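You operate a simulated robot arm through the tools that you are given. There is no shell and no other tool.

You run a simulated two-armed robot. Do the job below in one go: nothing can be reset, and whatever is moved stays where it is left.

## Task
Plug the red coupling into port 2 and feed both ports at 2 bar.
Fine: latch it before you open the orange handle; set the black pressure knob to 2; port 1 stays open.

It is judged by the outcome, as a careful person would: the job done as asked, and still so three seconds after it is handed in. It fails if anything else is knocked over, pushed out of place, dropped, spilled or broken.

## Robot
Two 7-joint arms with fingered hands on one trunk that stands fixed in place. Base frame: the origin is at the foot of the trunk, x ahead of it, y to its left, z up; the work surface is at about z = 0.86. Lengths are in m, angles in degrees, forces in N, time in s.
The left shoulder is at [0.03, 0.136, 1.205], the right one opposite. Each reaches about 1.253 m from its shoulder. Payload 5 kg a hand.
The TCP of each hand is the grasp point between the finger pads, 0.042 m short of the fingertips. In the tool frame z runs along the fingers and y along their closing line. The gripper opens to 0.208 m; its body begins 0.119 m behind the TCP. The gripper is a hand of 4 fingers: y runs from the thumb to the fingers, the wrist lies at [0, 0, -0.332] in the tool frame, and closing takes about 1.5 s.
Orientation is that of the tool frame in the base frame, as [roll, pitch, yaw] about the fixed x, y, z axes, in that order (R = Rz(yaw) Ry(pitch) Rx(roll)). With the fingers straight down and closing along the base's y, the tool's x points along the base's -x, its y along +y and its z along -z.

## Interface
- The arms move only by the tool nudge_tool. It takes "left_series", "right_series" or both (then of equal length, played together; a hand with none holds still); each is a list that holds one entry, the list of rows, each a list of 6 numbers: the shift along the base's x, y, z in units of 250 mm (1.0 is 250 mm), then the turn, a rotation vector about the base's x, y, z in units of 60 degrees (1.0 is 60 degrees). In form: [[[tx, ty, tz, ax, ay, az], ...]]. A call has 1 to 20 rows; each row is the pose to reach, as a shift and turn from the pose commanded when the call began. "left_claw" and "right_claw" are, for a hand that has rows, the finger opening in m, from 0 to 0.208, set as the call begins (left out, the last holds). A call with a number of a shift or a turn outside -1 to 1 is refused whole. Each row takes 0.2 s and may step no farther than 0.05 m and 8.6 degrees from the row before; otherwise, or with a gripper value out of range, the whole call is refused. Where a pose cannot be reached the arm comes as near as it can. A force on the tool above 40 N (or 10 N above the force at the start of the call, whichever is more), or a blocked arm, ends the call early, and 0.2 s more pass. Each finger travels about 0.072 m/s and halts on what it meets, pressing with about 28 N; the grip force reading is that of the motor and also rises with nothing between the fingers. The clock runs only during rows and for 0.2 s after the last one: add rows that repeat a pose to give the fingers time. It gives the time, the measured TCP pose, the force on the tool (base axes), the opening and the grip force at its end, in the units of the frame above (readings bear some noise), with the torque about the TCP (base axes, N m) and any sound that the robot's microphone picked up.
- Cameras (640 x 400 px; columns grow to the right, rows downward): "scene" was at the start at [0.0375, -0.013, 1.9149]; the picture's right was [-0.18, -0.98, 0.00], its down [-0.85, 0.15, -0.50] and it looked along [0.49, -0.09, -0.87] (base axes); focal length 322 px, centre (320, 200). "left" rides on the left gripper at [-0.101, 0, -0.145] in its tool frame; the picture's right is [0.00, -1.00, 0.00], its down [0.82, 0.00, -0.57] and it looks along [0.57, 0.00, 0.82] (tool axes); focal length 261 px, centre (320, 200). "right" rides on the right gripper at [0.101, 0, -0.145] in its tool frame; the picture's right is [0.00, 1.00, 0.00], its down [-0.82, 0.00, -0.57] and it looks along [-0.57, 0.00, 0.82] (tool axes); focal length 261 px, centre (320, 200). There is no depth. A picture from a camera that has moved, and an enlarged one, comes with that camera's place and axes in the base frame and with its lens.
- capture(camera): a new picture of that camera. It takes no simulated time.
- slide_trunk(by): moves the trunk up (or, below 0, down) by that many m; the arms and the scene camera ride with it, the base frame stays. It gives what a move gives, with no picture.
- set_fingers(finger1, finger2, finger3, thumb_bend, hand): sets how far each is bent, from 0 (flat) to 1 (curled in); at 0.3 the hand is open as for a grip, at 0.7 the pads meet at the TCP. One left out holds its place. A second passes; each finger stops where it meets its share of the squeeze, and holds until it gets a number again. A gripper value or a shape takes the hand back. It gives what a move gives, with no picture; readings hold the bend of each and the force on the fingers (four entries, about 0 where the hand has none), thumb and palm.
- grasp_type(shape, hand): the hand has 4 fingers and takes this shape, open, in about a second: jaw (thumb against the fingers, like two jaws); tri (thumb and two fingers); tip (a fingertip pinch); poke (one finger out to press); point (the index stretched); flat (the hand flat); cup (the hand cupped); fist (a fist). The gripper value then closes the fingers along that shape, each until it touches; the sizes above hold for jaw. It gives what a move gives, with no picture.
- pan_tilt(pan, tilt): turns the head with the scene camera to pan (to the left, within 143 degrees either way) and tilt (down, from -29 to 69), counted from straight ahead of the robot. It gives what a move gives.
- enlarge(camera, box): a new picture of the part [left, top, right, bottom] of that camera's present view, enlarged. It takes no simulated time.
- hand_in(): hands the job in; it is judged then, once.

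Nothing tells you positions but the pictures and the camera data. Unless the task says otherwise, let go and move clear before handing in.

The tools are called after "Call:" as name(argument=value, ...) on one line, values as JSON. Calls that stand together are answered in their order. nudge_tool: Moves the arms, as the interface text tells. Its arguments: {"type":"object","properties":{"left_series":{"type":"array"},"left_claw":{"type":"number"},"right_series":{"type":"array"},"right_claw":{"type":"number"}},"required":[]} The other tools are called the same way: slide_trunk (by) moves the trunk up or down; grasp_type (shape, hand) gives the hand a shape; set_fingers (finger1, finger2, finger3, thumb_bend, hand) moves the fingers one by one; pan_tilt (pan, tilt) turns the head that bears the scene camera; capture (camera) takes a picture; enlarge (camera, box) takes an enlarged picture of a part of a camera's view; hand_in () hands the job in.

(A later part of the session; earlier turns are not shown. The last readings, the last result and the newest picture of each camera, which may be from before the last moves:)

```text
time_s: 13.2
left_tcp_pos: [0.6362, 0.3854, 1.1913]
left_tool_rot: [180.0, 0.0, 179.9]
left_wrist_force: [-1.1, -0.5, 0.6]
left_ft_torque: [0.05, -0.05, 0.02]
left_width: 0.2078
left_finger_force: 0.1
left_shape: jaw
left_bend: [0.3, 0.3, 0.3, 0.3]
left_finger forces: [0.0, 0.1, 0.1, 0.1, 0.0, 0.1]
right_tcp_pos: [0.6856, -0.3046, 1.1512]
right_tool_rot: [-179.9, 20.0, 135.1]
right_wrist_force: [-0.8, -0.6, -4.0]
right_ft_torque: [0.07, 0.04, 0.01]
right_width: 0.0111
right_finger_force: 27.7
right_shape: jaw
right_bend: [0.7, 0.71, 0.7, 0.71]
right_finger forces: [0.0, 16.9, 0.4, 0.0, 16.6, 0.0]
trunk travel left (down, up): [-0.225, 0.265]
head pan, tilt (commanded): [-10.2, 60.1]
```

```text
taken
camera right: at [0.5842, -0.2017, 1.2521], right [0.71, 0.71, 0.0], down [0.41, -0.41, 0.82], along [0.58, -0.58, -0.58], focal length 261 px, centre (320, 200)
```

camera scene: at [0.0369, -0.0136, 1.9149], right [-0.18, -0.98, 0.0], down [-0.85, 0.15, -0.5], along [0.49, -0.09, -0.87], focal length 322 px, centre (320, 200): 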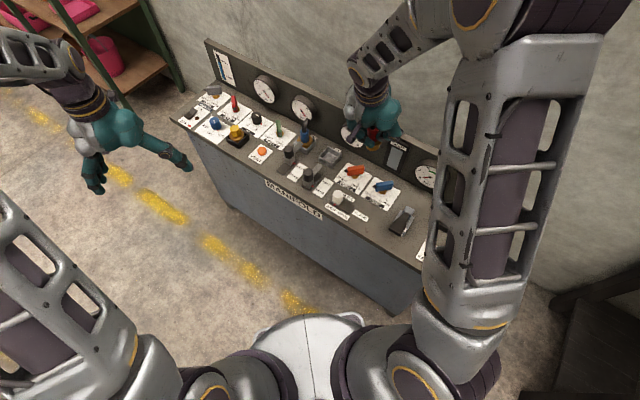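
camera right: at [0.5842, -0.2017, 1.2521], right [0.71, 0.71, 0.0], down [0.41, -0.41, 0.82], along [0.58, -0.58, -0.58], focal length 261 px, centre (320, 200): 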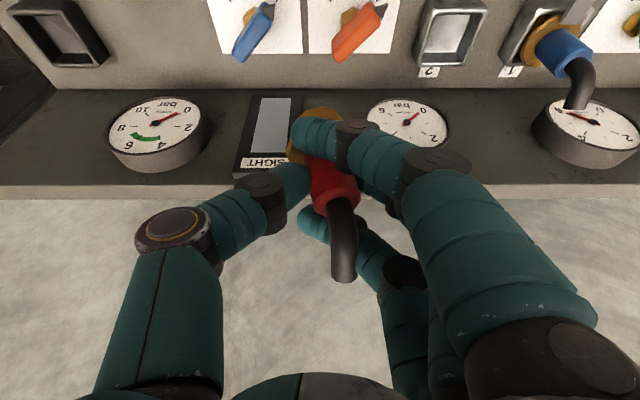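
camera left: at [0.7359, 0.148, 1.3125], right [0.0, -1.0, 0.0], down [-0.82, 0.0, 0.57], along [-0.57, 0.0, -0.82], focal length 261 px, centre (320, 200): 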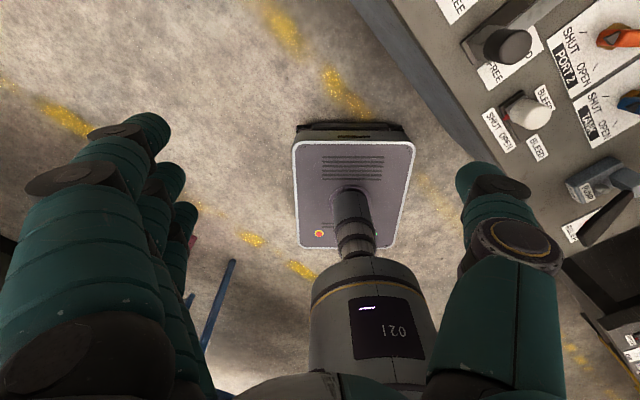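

The coupling is visible from both cameras now. I'll zoom in to measure its lean and to locate port 2.

Call:
enlarge(camera="scene", box=[340, 100, 420, 150])

Call:
enlarge(camera="right", box=[380, 0, 540, 100])

Call:
enlarge(camera="right", box=[260, 90, 420, 290])

```text
8.00 times, centred on (380, 125) of scene
camera zoom: at [0.0369, -0.0136, 1.9149], right [-0.18, -0.98, 0.0], down [-0.85, 0.15, -0.5], along [0.49, -0.09, -0.87], focal length 2574 px, centre (-160, 800)
```

zoom: 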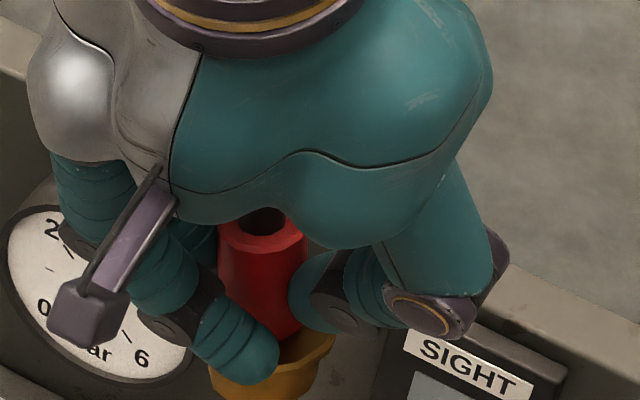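

```text
4.00 times, centred on (460, 50) of right
camera zoom: at [0.5842, -0.2017, 1.2521], right [0.71, 0.71, 0.0], down [0.41, -0.41, 0.82], along [0.58, -0.58, -0.58], focal length 1043 px, centre (-240, 800)
```

zoom: 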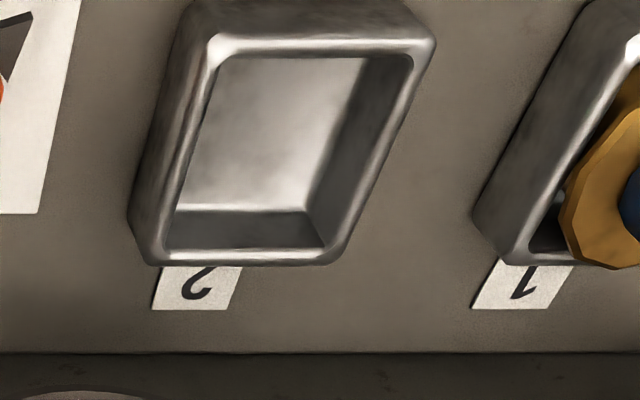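

```text
2.00 times, centred on (340, 190) of right
camera zoom: at [0.5842, -0.2017, 1.2521], right [0.71, 0.71, 0.0], down [0.41, -0.41, 0.82], along [0.58, -0.58, -0.58], focal length 521 px, centre (280, 220)
```

zoom: 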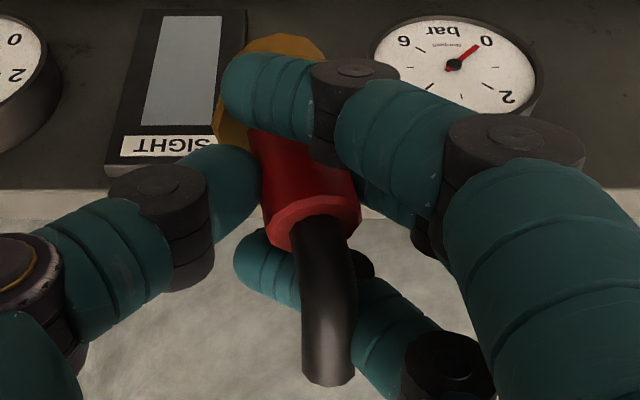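

I'll zoom tighter on the held coupling from both cameras to pin down the lean.

Call:
enlarge(camera="right", box=[272, 95, 368, 155])

Call:
enlarge(camera="right", box=[288, 150, 384, 290])

Call:
enlarge(camera="scene", box=[356, 120, 396, 160])

```text
6.67 times, centred on (320, 125) of right
camera zoom: at [0.5842, -0.2017, 1.2521], right [0.71, 0.71, 0.0], down [0.41, -0.41, 0.82], along [0.58, -0.58, -0.58], focal length 1738 px, centre (320, 700)
```

zoom: 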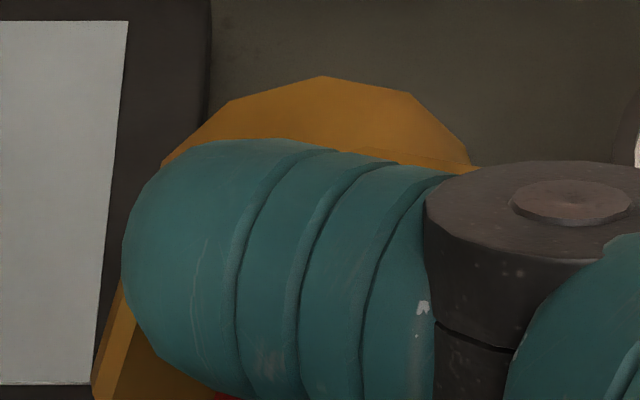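

```text
2.86 times, centred on (336, 220) of right
camera zoom: at [0.5842, -0.2017, 1.2521], right [0.71, 0.71, 0.0], down [0.41, -0.41, 0.82], along [0.58, -0.58, -0.58], focal length 745 px, centre (274, 143)
```

zoom: 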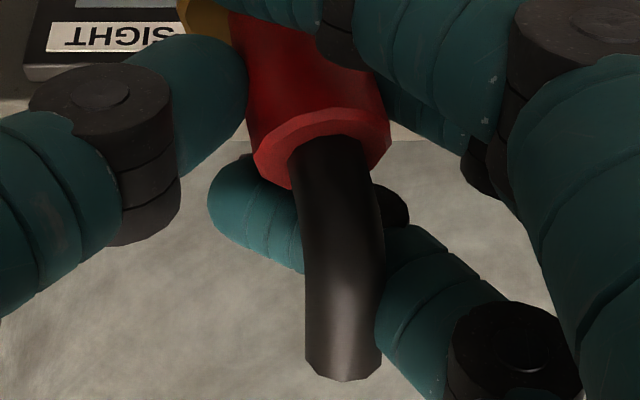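

```text
10.00 times, centred on (376, 140) of scene
camera zoom: at [0.0369, -0.0136, 1.9149], right [-0.18, -0.98, 0.0], down [-0.85, 0.15, -0.5], along [0.49, -0.09, -0.87], focal length 3218 px, centre (-240, 800)
```

zoom: 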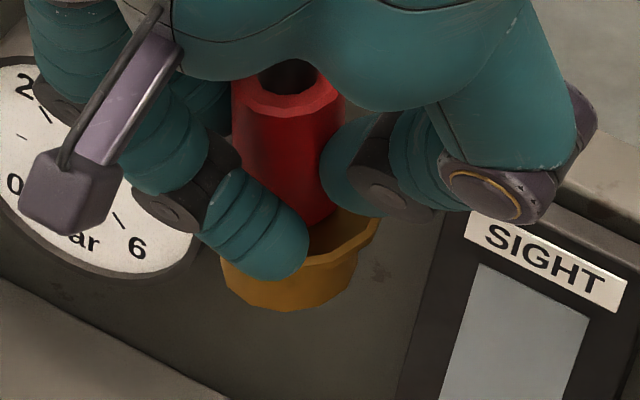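

The coupling leans about 11° toward the console's left. I'll carry it over port 2, measured near (0.81, -0.195), and roll the hand 11° on the way to stand it upright.

Call:
nudge_tool(right_series=[[[0.08, 0.075, 0, 0.03, -0.03, 0], [0.18, 0.168, 0, 0.065, -0.065, 0], [0.28, 0.262, 0, 0.1, -0.1, 0], [0.37, 0.346, 0, 0.13, -0.13, 0], [0.44, 0.41, 0, 0.13, -0.13, 0], [0.455, 0.425, 0, 0.13, -0.13, 0], [0.455, 0.425, 0, 0.13, -0.13, 0]]])

Call:
capture(camera="right")

Call:
capture(camera="scene")

Call:
enlarge(camera="scene", box=[310, 90, 390, 170])

Call:
enlarge(camera="right", box=[240, 0, 440, 125])

```text
time_s: 14.8
left_tcp_pos: [0.6377, 0.3852, 1.191]
left_tool_rot: [-179.9, 0.0, 180.0]
left_wrist_force: [0.1, 0.6, -0.8]
left_ft_torque: [-0.04, 0.01, -0.02]
left_width: 0.2078
left_finger_force: 0.0
left_shape: jaw
left_bend: [0.3, 0.3, 0.3, 0.3]
left_finger forces: [0.0, 0.0, 0.0, 0.0, 0.0, 0.1]
right_tcp_pos: [0.7994, -0.1979, 1.1528]
right_tool_rot: [168.4, 19.6, 131.1]
right_wrist_force: [-0.9, 0.1, -3.7]
right_ft_torque: [-0.05, 0.07, -0.02]
right_width: 0.0111
right_finger_force: 27.7
right_shape: jaw
right_bend: [0.7, 0.71, 0.7, 0.71]
right_finger forces: [0.0, 16.7, 0.3, 0.0, 17.0, 0.1]
trunk travel left (down, up): [-0.225, 0.265]
head pan, tilt (commanded): [-10.2, 60.1]
```

```text
taken
camera right: at [0.6845, -0.1092, 1.252], right [0.7, 0.69, 0.19], down [0.3, -0.52, 0.8], along [0.66, -0.5, -0.57], focal length 261 px, centre (320, 200)
```

right: 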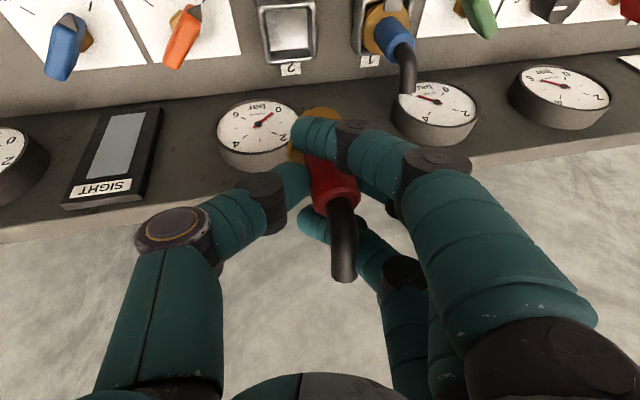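

```text
taken
camera scene: at [0.0381, -0.0126, 1.9149], right [-0.18, -0.98, 0.0], down [-0.85, 0.15, -0.5], along [0.49, -0.09, -0.87], focal length 322 px, centre (320, 200)
```

scene: 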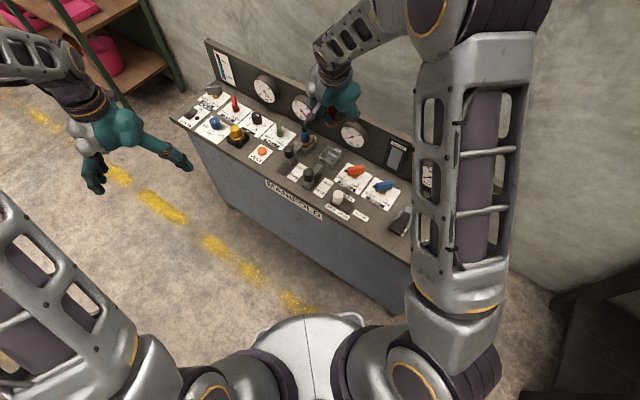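

```text
5.00 times, centred on (350, 130) of scene
camera zoom: at [0.0381, -0.0126, 1.9149], right [-0.18, -0.98, 0.0], down [-0.85, 0.15, -0.5], along [0.49, -0.09, -0.87], focal length 1609 px, centre (170, 550)
```

zoom: 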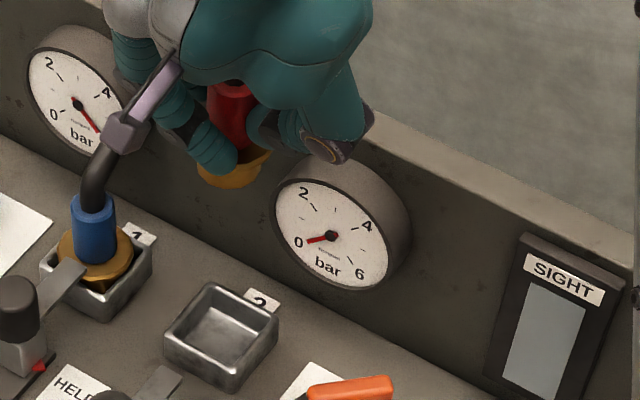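

```text
3.20 times, centred on (340, 62) of right
camera zoom: at [0.6845, -0.1092, 1.252], right [0.7, 0.69, 0.19], down [0.3, -0.52, 0.8], along [0.66, -0.5, -0.57], focal length 834 px, centre (256, 640)
```

zoom: 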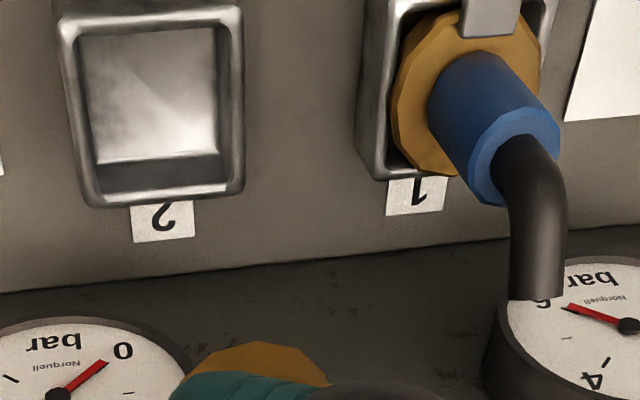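

The coupling still looks tilted from this angle. I'll zoom in to check before lowering anything.

Call:
enlarge(camera="scene", box=[316, 100, 356, 130])

Call:
enlarge(camera="right", box=[272, 95, 400, 175])

Call:
enlarge(camera="scene", box=[300, 120, 364, 180])

```text
13.33 times, centred on (336, 115) of scene
camera zoom: at [0.0381, -0.0126, 1.9149], right [-0.18, -0.98, 0.0], down [-0.85, 0.15, -0.5], along [0.49, -0.09, -0.87], focal length 4290 px, centre (107, 1333)
```

zoom: 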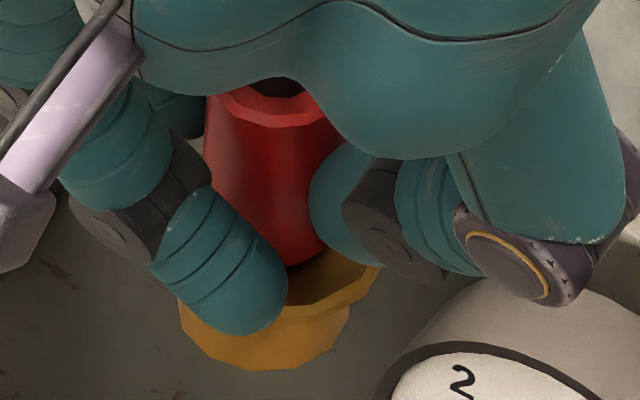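

```text
5.00 times, centred on (336, 135) of right
camera zoom: at [0.6845, -0.1092, 1.252], right [0.7, 0.69, 0.19], down [0.3, -0.52, 0.8], along [0.66, -0.5, -0.57], focal length 1303 px, centre (240, 525)
```

zoom: 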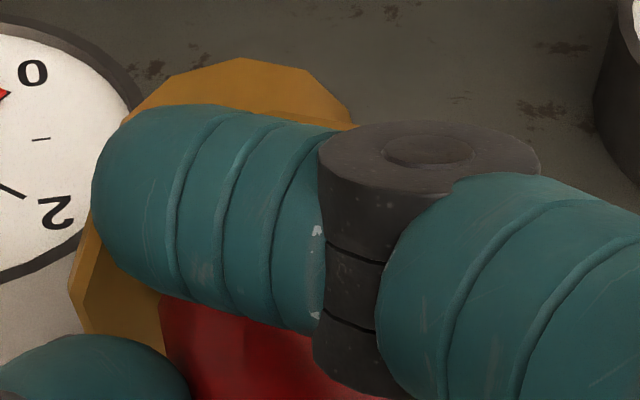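

```text
6.67 times, centred on (332, 150) of scene
camera zoom: at [0.0381, -0.0126, 1.9149], right [-0.18, -0.98, 0.0], down [-0.85, 0.15, -0.5], along [0.49, -0.09, -0.87], focal length 2145 px, centre (240, 533)
```

zoom: 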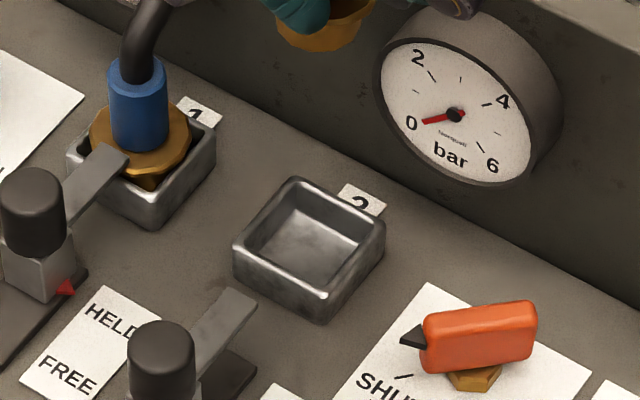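

Measured against the vertical, the coupling is now close to upright, and port 2's centre is near (0.8135, -0.195) with its rim at about 0.885. I'll lower until the stub is just above the rim and compare positions directly.

Call:
nudge_tool(right_series=[[[0, 0, -0.1, 0, 0, 0], [0, 0, -0.22, 0, 0, 0], [0, 0, -0.34, 0, 0, 0], [0, 0, -0.44, 0, 0, 0], [0, 0, -0.52, 0, 0, 0], [0, 0, -0.52, 0, 0, 0]]])

Call:
enlarge(camera="scene", box=[300, 110, 364, 170])

Call:
capture(camera="right")

Call:
enlarge(camera="right", box=[240, 30, 400, 150])

```text
time_s: 16.2
left_tcp_pos: [0.6357, 0.3863, 1.1908]
left_tool_rot: [179.9, 0.0, 180.0]
left_wrist_force: [-0.2, 0.1, -0.3]
left_ft_torque: [-0.01, -0.02, -0.01]
left_width: 0.2079
left_finger_force: 0.0
left_shape: jaw
left_bend: [0.3, 0.3, 0.3, 0.3]
left_finger forces: [0.0, 0.1, 0.1, 0.1, 0.1, 0.1]
right_tcp_pos: [0.798, -0.196, 1.0229]
right_tool_rot: [168.3, 19.7, 131.2]
right_wrist_force: [0.0, 0.3, -5.1]
right_ft_torque: [-0.03, 0.04, -0.01]
right_width: 0.0111
right_finger_force: 28.1
right_shape: jaw
right_bend: [0.7, 0.71, 0.7, 0.71]
right_finger forces: [0.1, 16.6, 0.4, 0.0, 16.9, 0.1]
trunk travel left (down, up): [-0.225, 0.265]
head pan, tilt (commanded): [-10.2, 60.1]
```

```text
6.67 times, centred on (332, 140) of scene
camera zoom: at [0.0373, -0.0129, 1.9149], right [-0.18, -0.98, 0.0], down [-0.85, 0.15, -0.5], along [0.49, -0.09, -0.87], focal length 2145 px, centre (240, 600)
```

zoom: 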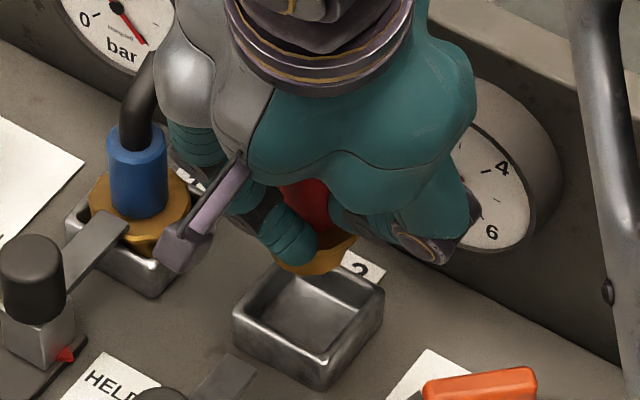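

```text
taken
camera right: at [0.6835, -0.1074, 1.1224], right [0.69, 0.69, 0.19], down [0.3, -0.52, 0.8], along [0.66, -0.5, -0.56], focal length 261 px, centre (320, 200)
```

right: 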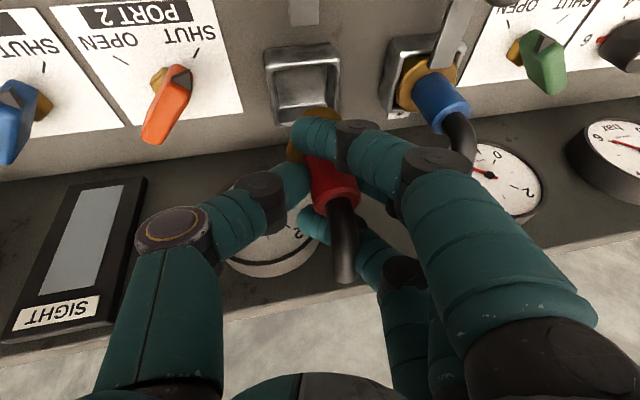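

```text
3.33 times, centred on (320, 90) of right
camera zoom: at [0.6835, -0.1074, 1.1224], right [0.69, 0.69, 0.19], down [0.3, -0.52, 0.8], along [0.66, -0.5, -0.56], focal length 869 px, centre (320, 567)
```

zoom: 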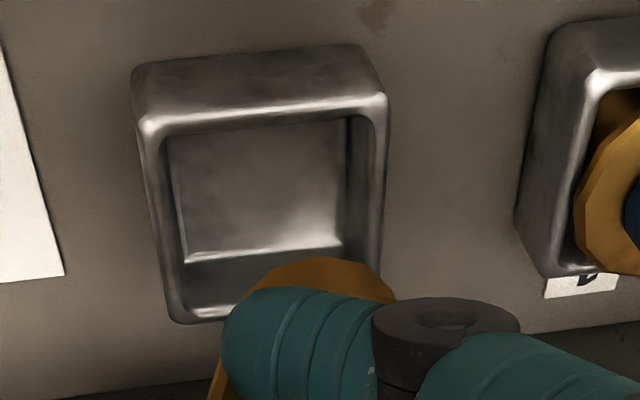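

The two cameras disagree by about 1 cm on the coupling's position over the port. I'll bring the left hand around so its camera views the port from the front left as an independent check.

Call:
nudge_tool(left_series=[[[0.04, -0.06, 0.01, 0, 0, 0.125], [0.08, -0.13, 0.02, 0, 0, 0.25], [0.12, -0.2, 0.04, 0, 0, 0.375], [0.16, -0.27, 0.04, 0, 0, 0.5], [0.2, -0.34, 0.04, 0, 0, 0.625], [0.25, -0.41, 0.04, 0, 0, 0.75], [0.3, -0.48, 0.04, 0, 0, 0.875], [0.336, -0.54, 0.04, 0, 0, 1.0]]])

Call:
capture(camera="scene")

Call:
capture(camera="left")

```text
time_s: 18.0
left_tcp_pos: [0.7184, 0.2484, 1.2034]
left_tool_rot: [-180.0, 0.0, -119.9]
left_wrist_force: [0.0, -0.4, 0.4]
left_ft_torque: [0.06, 0.02, -0.02]
left_width: 0.2079
left_finger_force: 0.0
left_shape: jaw
left_bend: [0.3, 0.3, 0.3, 0.3]
left_finger forces: [0.0, 0.1, 0.1, 0.1, 0.1, 0.0]
right_tcp_pos: [0.7979, -0.1965, 1.0238]
right_tool_rot: [168.2, 19.6, 131.3]
right_wrist_force: [-0.4, -0.6, -3.6]
right_ft_torque: [0.03, 0.06, 0.03]
right_width: 0.0109
right_finger_force: 28.3
right_shape: jaw
right_bend: [0.7, 0.71, 0.7, 0.71]
right_finger forces: [0.0, 16.5, 0.4, 0.1, 16.9, 0.0]
trunk travel left (down, up): [-0.225, 0.265]
head pan, tilt (commanded): [-10.2, 60.1]
```

```text
taken
camera scene: at [0.0383, -0.014, 1.9148], right [-0.18, -0.98, 0.0], down [-0.85, 0.15, -0.5], along [0.49, -0.09, -0.87], focal length 322 px, centre (320, 200)
```

scene: 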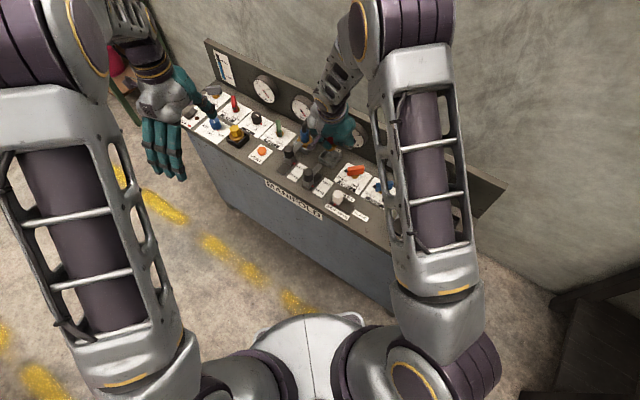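

```text
taken
camera left: at [0.768, 0.3375, 1.3476], right [0.87, -0.49, 0.0], down [-0.41, -0.71, 0.57], along [-0.28, -0.5, -0.82], focal length 261 px, centre (320, 200)
```

left: 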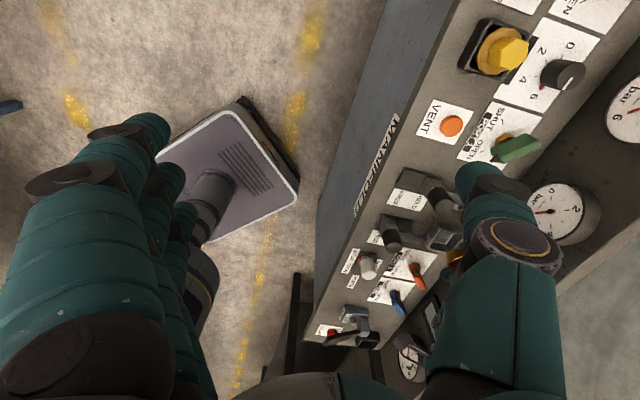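

Call:
nudge_tool(left_series=[[[0.05, -0.1, -0.05, -0.0543, 0.0145, 0.0825], [0.1, -0.21, -0.1, -0.1086, 0.0291, 0.165], [0.16, -0.33, -0.16, -0.1629, 0.0436, 0.2475], [0.22, -0.45, -0.22, -0.2171, 0.0581, 0.33], [0.28, -0.58, -0.28, -0.2714, 0.0727, 0.4125], [0.328, -0.692, -0.332, -0.3257, 0.0872, 0.495], [0.328, -0.692, -0.332, -0.3257, 0.0872, 0.495]]])

Call:
capture(camera="scene")

Call:
capture(camera="left")

```text
time_s: 19.6
left_tcp_pos: [0.8009, 0.0767, 1.1185]
left_tool_rot: [-179.9, -19.9, -90.0]
left_wrist_force: [-0.6, 0.0, -0.1]
left_ft_torque: [0.0, -0.06, 0.04]
left_width: 0.2078
left_finger_force: 0.1
left_shape: jaw
left_bend: [0.3, 0.3, 0.3, 0.3]
left_finger forces: [0.1, 0.0, 0.1, 0.0, 0.1, 0.0]
right_tcp_pos: [0.7986, -0.1958, 1.025]
right_tool_rot: [168.3, 19.6, 131.2]
right_wrist_force: [-0.4, 0.5, -3.3]
right_ft_torque: [-0.04, 0.06, 0.0]
right_width: 0.0111
right_finger_force: 27.5
right_shape: jaw
right_bend: [0.7, 0.71, 0.7, 0.71]
right_finger forces: [0.0, 16.6, 0.5, 0.1, 16.9, 0.0]
trunk travel left (down, up): [-0.225, 0.265]
head pan, tilt (commanded): [-10.2, 60.1]
```

```text
taken
camera scene: at [0.0367, -0.0125, 1.915], right [-0.18, -0.98, 0.0], down [-0.85, 0.15, -0.5], along [0.49, -0.09, -0.87], focal length 322 px, centre (320, 200)
```

scene: 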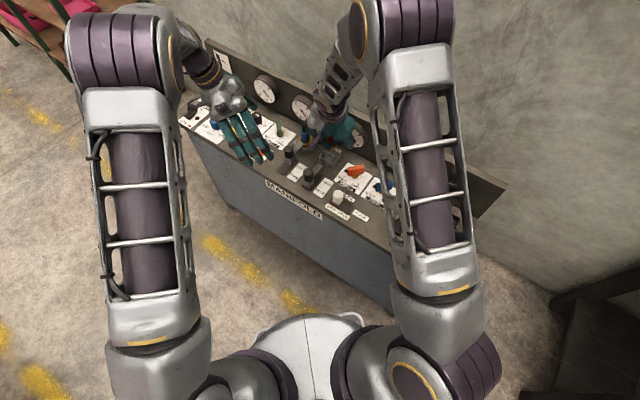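

```text
taken
camera left: at [0.8, 0.2218, 1.2202], right [1.0, 0.0, 0.0], down [0.0, -0.57, 0.82], along [0.0, -0.82, -0.57], focal length 261 px, centre (320, 200)
```

left: 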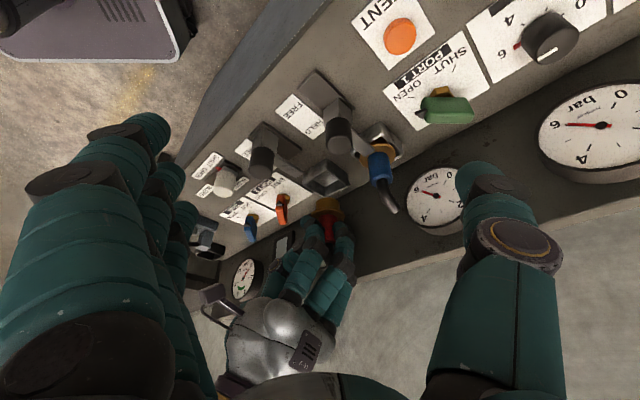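

The left camera now sees the coupling held over port 2. Zooming in.

Call:
enlarge(camera="left", box=[280, 150, 376, 250])

Call:
enlarge(camera="left", box=[300, 150, 364, 214])

```text
4.00 times, centred on (328, 200) of left
camera zoom: at [0.8, 0.2218, 1.2202], right [1.0, 0.0, 0.0], down [0.0, -0.57, 0.82], along [0.0, -0.82, -0.57], focal length 1043 px, centre (288, 200)
```

zoom: 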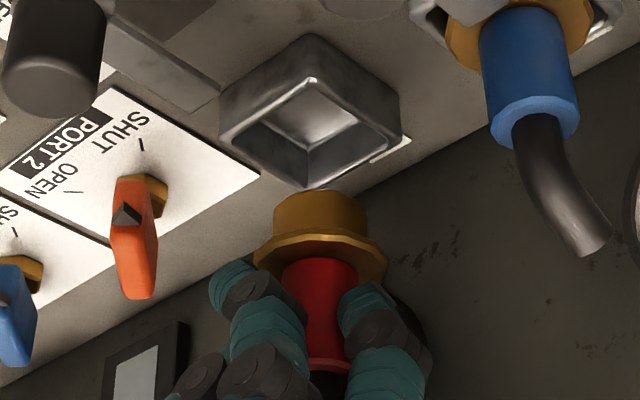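

```text
6.25 times, centred on (332, 182) of left
camera zoom: at [0.8, 0.2218, 1.2202], right [1.0, 0.0, 0.0], down [0.0, -0.57, 0.82], along [0.0, -0.82, -0.57], focal length 1629 px, centre (245, 312)
```

zoom: 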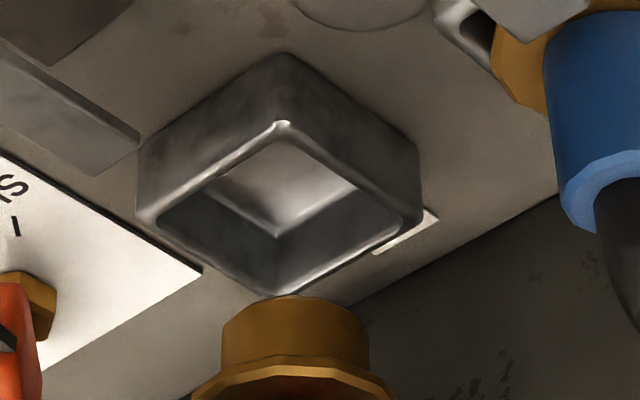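

From here the coupling is upright and sits within about 4 mm of the port's centre, confirming the right camera's figure. I'll correct that offset, lower the stub into the socket mouth and look again.

Call:
nudge_tool(right_series=[[[-0.012, -0.012, -0.04, 0, 0, 0], [-0.012, -0.012, -0.09, 0, 0, 0], [-0.012, -0.012, -0.14, 0, 0, 0], [-0.012, -0.012, -0.18, 0, 0, 0], [-0.012, -0.012, -0.2, 0, 0, 0], [-0.012, -0.012, -0.2, 0, 0, 0]]])

Call:
enlarge(camera="left", box=[280, 150, 376, 210])

Call:
enlarge(camera="scene", box=[300, 110, 364, 170])

Call:
enlarge(camera="right", box=[240, 70, 400, 190])

```text
time_s: 21.0
left_tcp_pos: [0.7999, 0.0768, 1.1177]
left_tool_rot: [180.0, -20.0, -90.0]
left_wrist_force: [0.5, -0.7, -0.3]
left_ft_torque: [0.0, 0.0, 0.02]
left_width: 0.2077
left_finger_force: 0.1
left_shape: jaw
left_bend: [0.3, 0.3, 0.3, 0.3]
left_finger forces: [0.1, 0.1, 0.1, 0.0, 0.0, 0.1]
right_tcp_pos: [0.7965, -0.2007, 0.9719]
right_tool_rot: [168.2, 19.6, 131.2]
right_wrist_force: [1.4, 0.3, -3.4]
right_ft_torque: [-0.01, 0.05, 0.02]
right_width: 0.0111
right_finger_force: 27.9
right_shape: jaw
right_bend: [0.7, 0.71, 0.7, 0.71]
right_finger forces: [0.0, 16.6, 0.5, 0.0, 16.8, 0.1]
trunk travel left (down, up): [-0.225, 0.265]
head pan, tilt (commanded): [-10.2, 60.1]
```

```text
6.67 times, centred on (328, 180) of left
camera zoom: at [0.8008, 0.2217, 1.2199], right [1.0, 0.0, 0.0], down [0.0, -0.58, 0.82], along [0.0, -0.82, -0.58], focal length 1738 px, centre (267, 333)
```

zoom: 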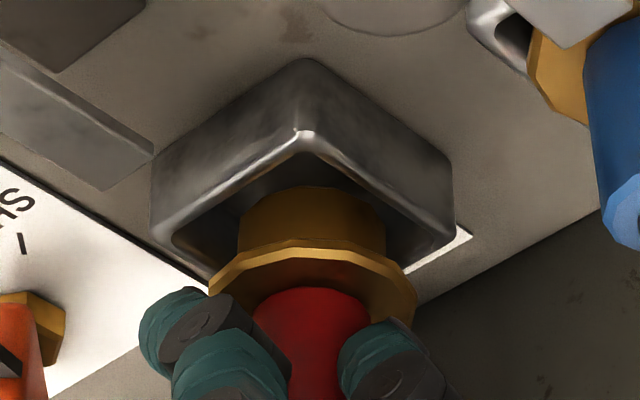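

```text
6.67 times, centred on (332, 140) of scene
camera zoom: at [0.0378, -0.013, 1.9149], right [-0.18, -0.98, 0.0], down [-0.85, 0.15, -0.5], along [0.49, -0.09, -0.87], focal length 2145 px, centre (240, 600)
```

zoom: 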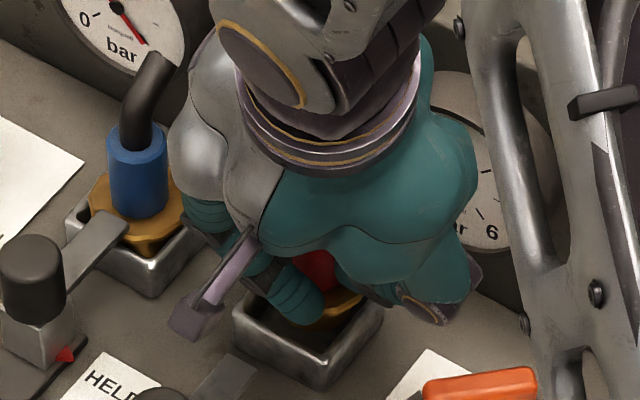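

```text
3.33 times, centred on (320, 130) of right
camera zoom: at [0.6818, -0.1126, 1.0704], right [0.7, 0.69, 0.19], down [0.3, -0.52, 0.8], along [0.66, -0.5, -0.57], focal length 869 px, centre (320, 433)
```

zoom: 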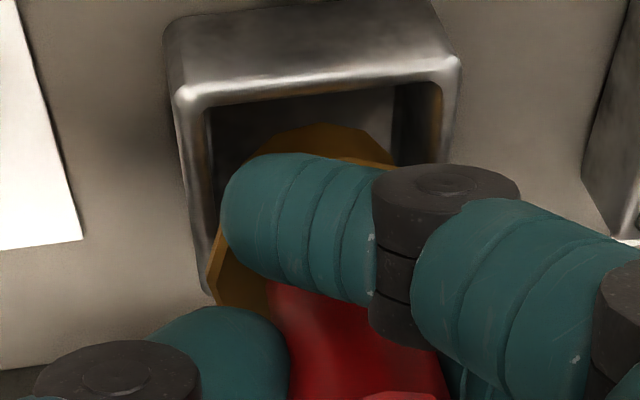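

The stub is centred over the socket to within about 2 mm. I'll lower it in small steps until the flange meets the rim.

Call:
nudge_tool(right_series=[[[0, 0.004, -0.02, 0, 0, 0], [0, 0.006, -0.04, 0, 0, 0], [0, 0.006, -0.056, 0, 0, 0], [0, 0.006, -0.07, 0, 0, 0], [0, 0.006, -0.078, 0, 0, 0], [0, 0.006, -0.086, 0, 0, 0]]])

Call:
enlarge(camera="left", box=[280, 150, 376, 210])

Call:
enlarge(camera="right", box=[240, 70, 400, 190])

```text
time_s: 22.4
left_tcp_pos: [0.799, 0.0766, 1.1187]
left_tool_rot: [-179.9, -20.1, -90.2]
left_wrist_force: [-0.9, -0.5, 0.7]
left_ft_torque: [0.02, 0.0, -0.03]
left_width: 0.2077
left_finger_force: 0.1
left_shape: jaw
left_bend: [0.3, 0.3, 0.3, 0.3]
left_finger forces: [0.1, 0.0, 0.0, 0.0, 0.1, 0.0]
right_tcp_pos: [0.7984, -0.1998, 0.9526]
right_tool_rot: [168.1, 19.6, 131.1]
right_wrist_force: [-2.9, -2.0, 22.3]
right_ft_torque: [0.07, -0.34, 0.0]
right_width: 0.013
right_finger_force: 28.0
right_shape: jaw
right_bend: [0.7, 0.71, 0.7, 0.72]
right_finger forces: [0.1, 18.7, 1.7, 0.1, 22.4, 0.0]
trunk travel left (down, up): [-0.225, 0.265]
head pan, tilt (commanded): [-10.2, 60.1]
```

```text
6.67 times, centred on (328, 180) of left
camera zoom: at [0.7991, 0.222, 1.2212], right [1.0, 0.0, 0.0], down [0.0, -0.58, 0.82], along [0.0, -0.82, -0.58], focal length 1738 px, centre (267, 333)
```

zoom: 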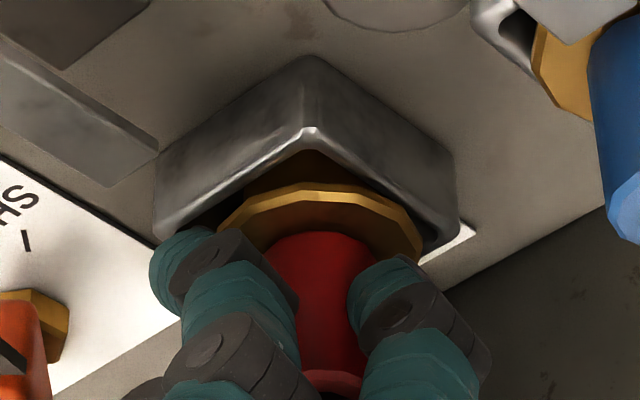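

```text
3.33 times, centred on (320, 130) of right
camera zoom: at [0.6822, -0.1104, 1.0509], right [0.69, 0.69, 0.19], down [0.29, -0.52, 0.8], along [0.66, -0.5, -0.56], focal length 869 px, centre (320, 433)
```

zoom: 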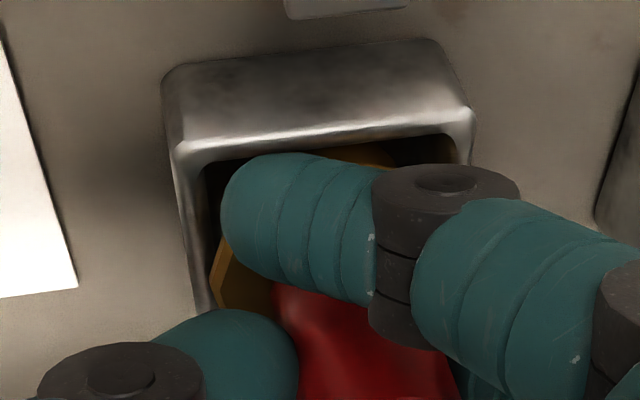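

I feel contact at TCP z = 0.953 with about 22 N of upward force, which matches the flange resting on the rim. I'll ease off slightly and open the fingers a little to release the coupling.

Call:
nudge_tool(right_series=[[[0, 0, 0.008, 0, 0, 0], [0, 0, 0.012, 0, 0, 0], [0, 0, 0.012, 0, 0, 0], [0, 0, 0.012, 0, 0, 0], [0, 0, 0.012, 0, 0, 0]]], right_claw=0.05)

Call:
enlarge(camera="left", box=[280, 150, 376, 210])

Call:
enlarge(camera="right", box=[220, 70, 420, 220])

```text
time_s: 23.6
left_tcp_pos: [0.8012, 0.0765, 1.1178]
left_tool_rot: [180.0, -20.0, -90.0]
left_wrist_force: [-1.0, -0.2, -0.3]
left_ft_torque: [-0.01, 0.02, -0.01]
left_width: 0.208
left_finger_force: 0.1
left_shape: jaw
left_bend: [0.3, 0.3, 0.3, 0.3]
left_finger forces: [0.1, 0.0, 0.0, 0.0, 0.0, 0.0]
right_tcp_pos: [0.7973, -0.2004, 0.9519]
right_tool_rot: [168.2, 19.6, 131.1]
right_wrist_force: [1.3, 0.8, -0.7]
right_ft_torque: [0.0, 0.04, 0.0]
right_width: 0.0494
right_finger_force: 0.1
right_shape: jaw
right_bend: [0.73, 0.73, 0.73, 0.7]
right_finger forces: [0.0, 0.8, 0.0, 0.1, 0.0, 0.0]
trunk travel left (down, up): [-0.225, 0.265]
head pan, tilt (commanded): [-10.2, 60.1]
```

```text
6.67 times, centred on (328, 180) of left
camera zoom: at [0.8006, 0.2218, 1.2199], right [1.0, 0.0, 0.0], down [0.0, -0.58, 0.82], along [0.0, -0.82, -0.58], focal length 1738 px, centre (267, 333)
```

zoom: 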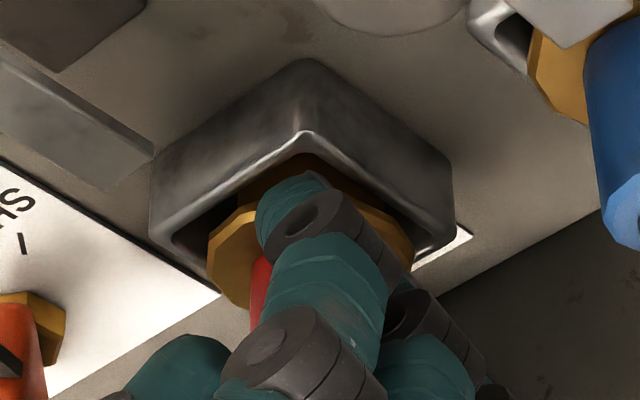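

```text
2.67 times, centred on (320, 145) of right
camera zoom: at [0.6817, -0.1112, 1.0512], right [0.7, 0.69, 0.19], down [0.3, -0.52, 0.8], along [0.66, -0.5, -0.57], focal length 695 px, centre (320, 347)
```

zoom: 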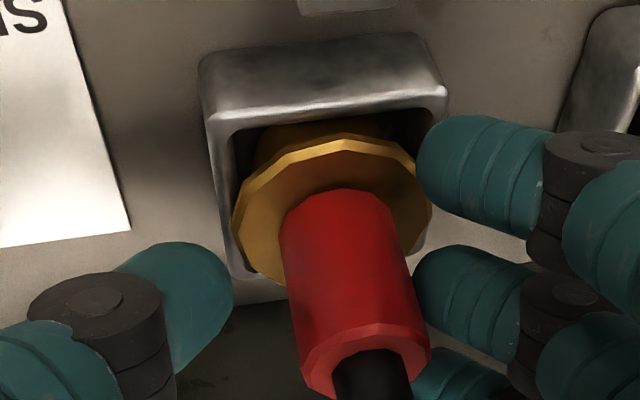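

The coupling stands free in port 2. The fingers are nearer one side of the red body, so I'll shift the hand a little toward port 1 to centre the gap, then rise straight up.

Call:
nudge_tool(right_series=[[[0.012, 0.012, 0, 0, 0, 0], [0.024, 0.024, 0, 0, 0, 0], [0.024, 0.024, 0.04, 0, 0, 0], [0.024, 0.024, 0.1, 0, 0, 0], [0.024, 0.024, 0.2, 0, 0, 0], [0.024, 0.024, 0.32, 0, 0, 0], [0.024, 0.024, 0.44, 0, 0, 0], [0.024, 0.024, 0.52, 0, 0, 0]]], right_claw=0.06)

Call:
enlarge(camera="left", box=[280, 140, 408, 220])

Call:
enlarge(camera="right", box=[200, 0, 440, 150])

Call:
enlarge(camera="scene", box=[280, 120, 360, 180])

```text
time_s: 25.4
left_tcp_pos: [0.8006, 0.0774, 1.1178]
left_tool_rot: [-179.9, -20.0, -90.1]
left_wrist_force: [-0.3, 0.6, 0.0]
left_ft_torque: [0.0, -0.02, 0.02]
left_width: 0.2078
left_finger_force: 0.0
left_shape: jaw
left_bend: [0.3, 0.3, 0.3, 0.3]
left_finger forces: [0.0, 0.0, 0.1, 0.0, 0.1, 0.0]
right_tcp_pos: [0.8025, -0.1958, 1.0846]
right_tool_rot: [168.4, 19.7, 131.2]
right_wrist_force: [-0.2, 0.5, -0.6]
right_ft_torque: [-0.01, -0.03, 0.0]
right_width: 0.0596
right_finger_force: 0.1
right_shape: jaw
right_bend: [0.73, 0.73, 0.73, 0.7]
right_finger forces: [0.0, 0.0, 0.1, 0.0, 0.0, 0.0]
trunk travel left (down, up): [-0.225, 0.265]
head pan, tilt (commanded): [-10.2, 60.1]
```

```text
5.00 times, centred on (344, 180) of left
camera zoom: at [0.8001, 0.2219, 1.2203], right [1.0, 0.0, 0.0], down [0.0, -0.58, 0.82], along [0.0, -0.82, -0.58], focal length 1303 px, centre (200, 300)
```

zoom: 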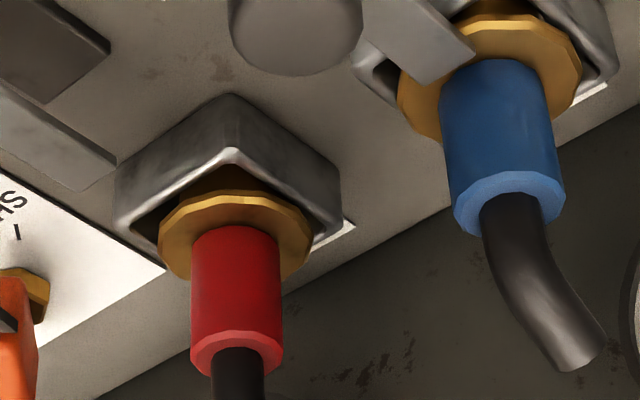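

```text
2.67 times, centred on (320, 75) of right
camera zoom: at [0.6878, -0.107, 1.1835], right [0.69, 0.69, 0.19], down [0.3, -0.52, 0.8], along [0.66, -0.5, -0.57], focal length 695 px, centre (320, 533)
```

zoom: 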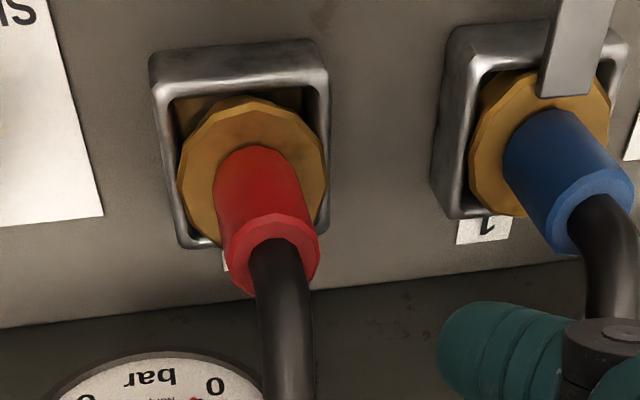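

```text
6.67 times, centred on (320, 150) of scene
camera zoom: at [0.0368, -0.0126, 1.9149], right [-0.18, -0.98, 0.0], down [-0.85, 0.15, -0.5], along [0.49, -0.09, -0.87], focal length 2145 px, centre (320, 533)
```

zoom: 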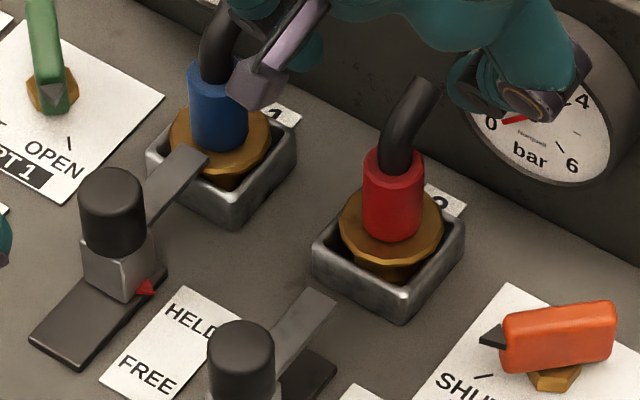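

The red coupling is standing in port 2. I'll compare its seating with the blue one in port 1 before going on.

Call:
enlarge(camera="scene", box=[290, 130, 322, 160])

Call:
enlarge(camera="scene", box=[314, 140, 346, 170])

Call:
enlarge(camera="left", box=[296, 150, 344, 200])

Call:
enlarge(camera="left", box=[344, 115, 408, 175])

```text
13.33 times, centred on (306, 145) of scene
camera zoom: at [0.0368, -0.0126, 1.9149], right [-0.18, -0.98, 0.0], down [-0.85, 0.15, -0.5], along [0.49, -0.09, -0.87], focal length 4290 px, centre (507, 933)
```

zoom: 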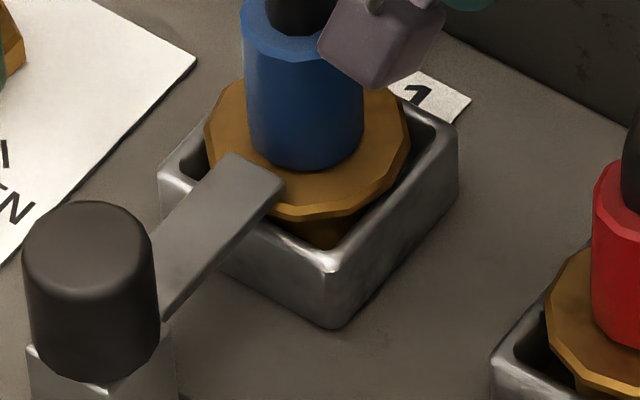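

```text
13.33 times, centred on (330, 155) of scene
camera zoom: at [0.0368, -0.0126, 1.9149], right [-0.18, -0.98, 0.0], down [-0.85, 0.15, -0.5], along [0.49, -0.09, -0.87], focal length 4290 px, centre (187, 800)
```

zoom: 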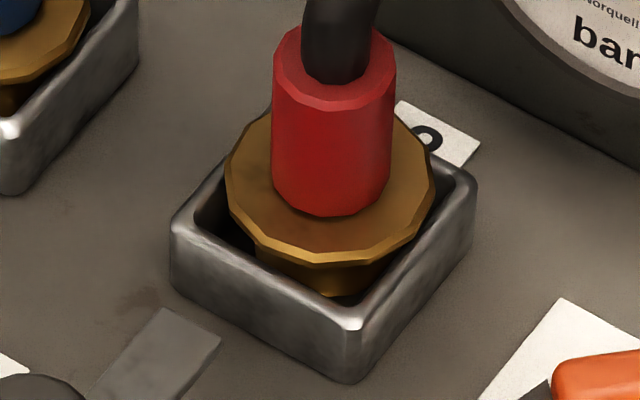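

```text
8.00 times, centred on (320, 175) of left
camera zoom: at [0.8001, 0.2219, 1.2203], right [1.0, 0.0, 0.0], down [0.0, -0.58, 0.82], along [0.0, -0.82, -0.58], focal length 2085 px, centre (320, 400)
```

zoom: 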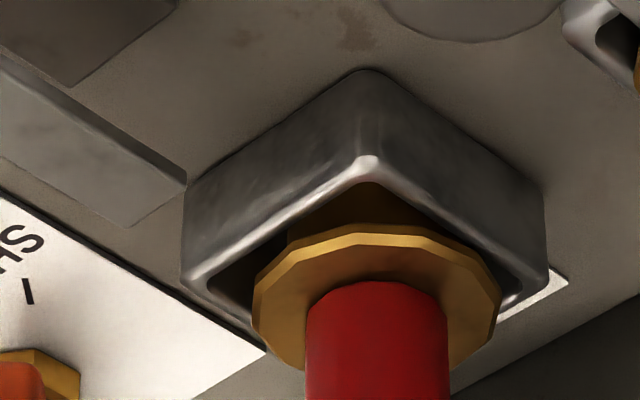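

```text
6.67 times, centred on (376, 145) of left
camera zoom: at [0.8001, 0.2219, 1.2203], right [1.0, 0.0, 0.0], down [0.0, -0.58, 0.82], along [0.0, -0.82, -0.58], focal length 1738 px, centre (-53, 567)
```

zoom: 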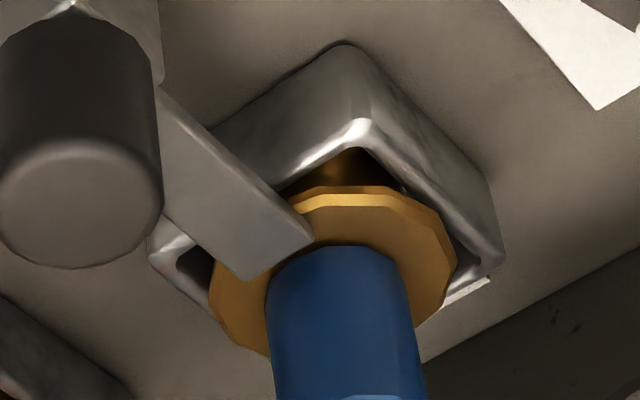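

The red flange sits at the same level as the blue one, so the coupling is seated. Next is the latch: slide its black knob back by about 4.6 cm, judging from latch 1, so I'll look at that knob from both hand cameras.

Call:
enlarge(camera="left", box=[240, 110, 320, 190])

Call:
enlarge(camera="scene", box=[290, 155, 338, 200])

Call:
capture(camera="right")

```text
5.00 times, centred on (280, 150) of left
camera zoom: at [0.8001, 0.2219, 1.2203], right [1.0, 0.0, 0.0], down [0.0, -0.58, 0.82], along [0.0, -0.82, -0.58], focal length 1303 px, centre (520, 450)
```

zoom: 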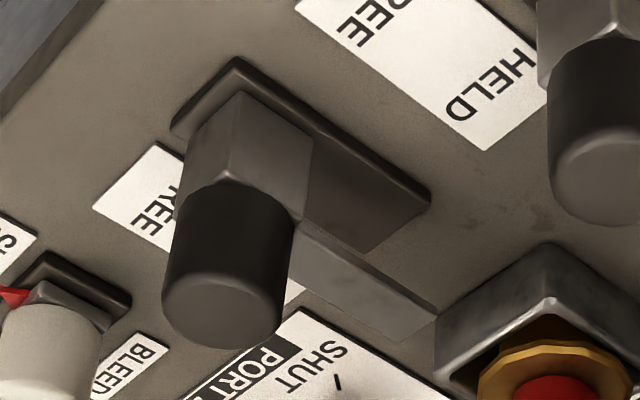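

```text
8.89 times, centred on (314, 178) of scene
camera zoom: at [0.0368, -0.0126, 1.9149], right [-0.18, -0.98, 0.0], down [-0.85, 0.15, -0.5], along [0.49, -0.09, -0.87], focal length 2860 px, centre (373, 400)
```

zoom: 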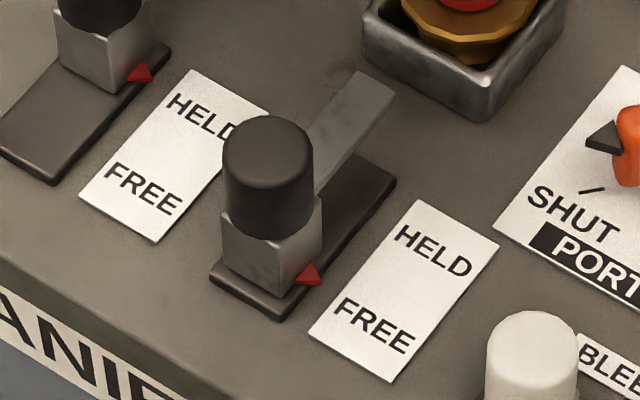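

```text
taken
camera right: at [0.6878, -0.107, 1.1835], right [0.69, 0.69, 0.19], down [0.3, -0.52, 0.8], along [0.66, -0.5, -0.57], focal length 261 px, centre (320, 200)
```

right: 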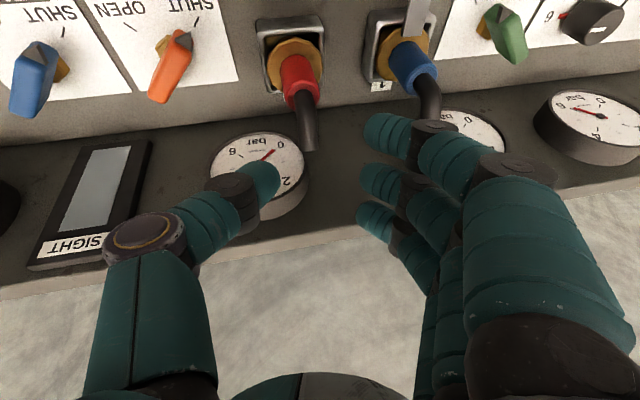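

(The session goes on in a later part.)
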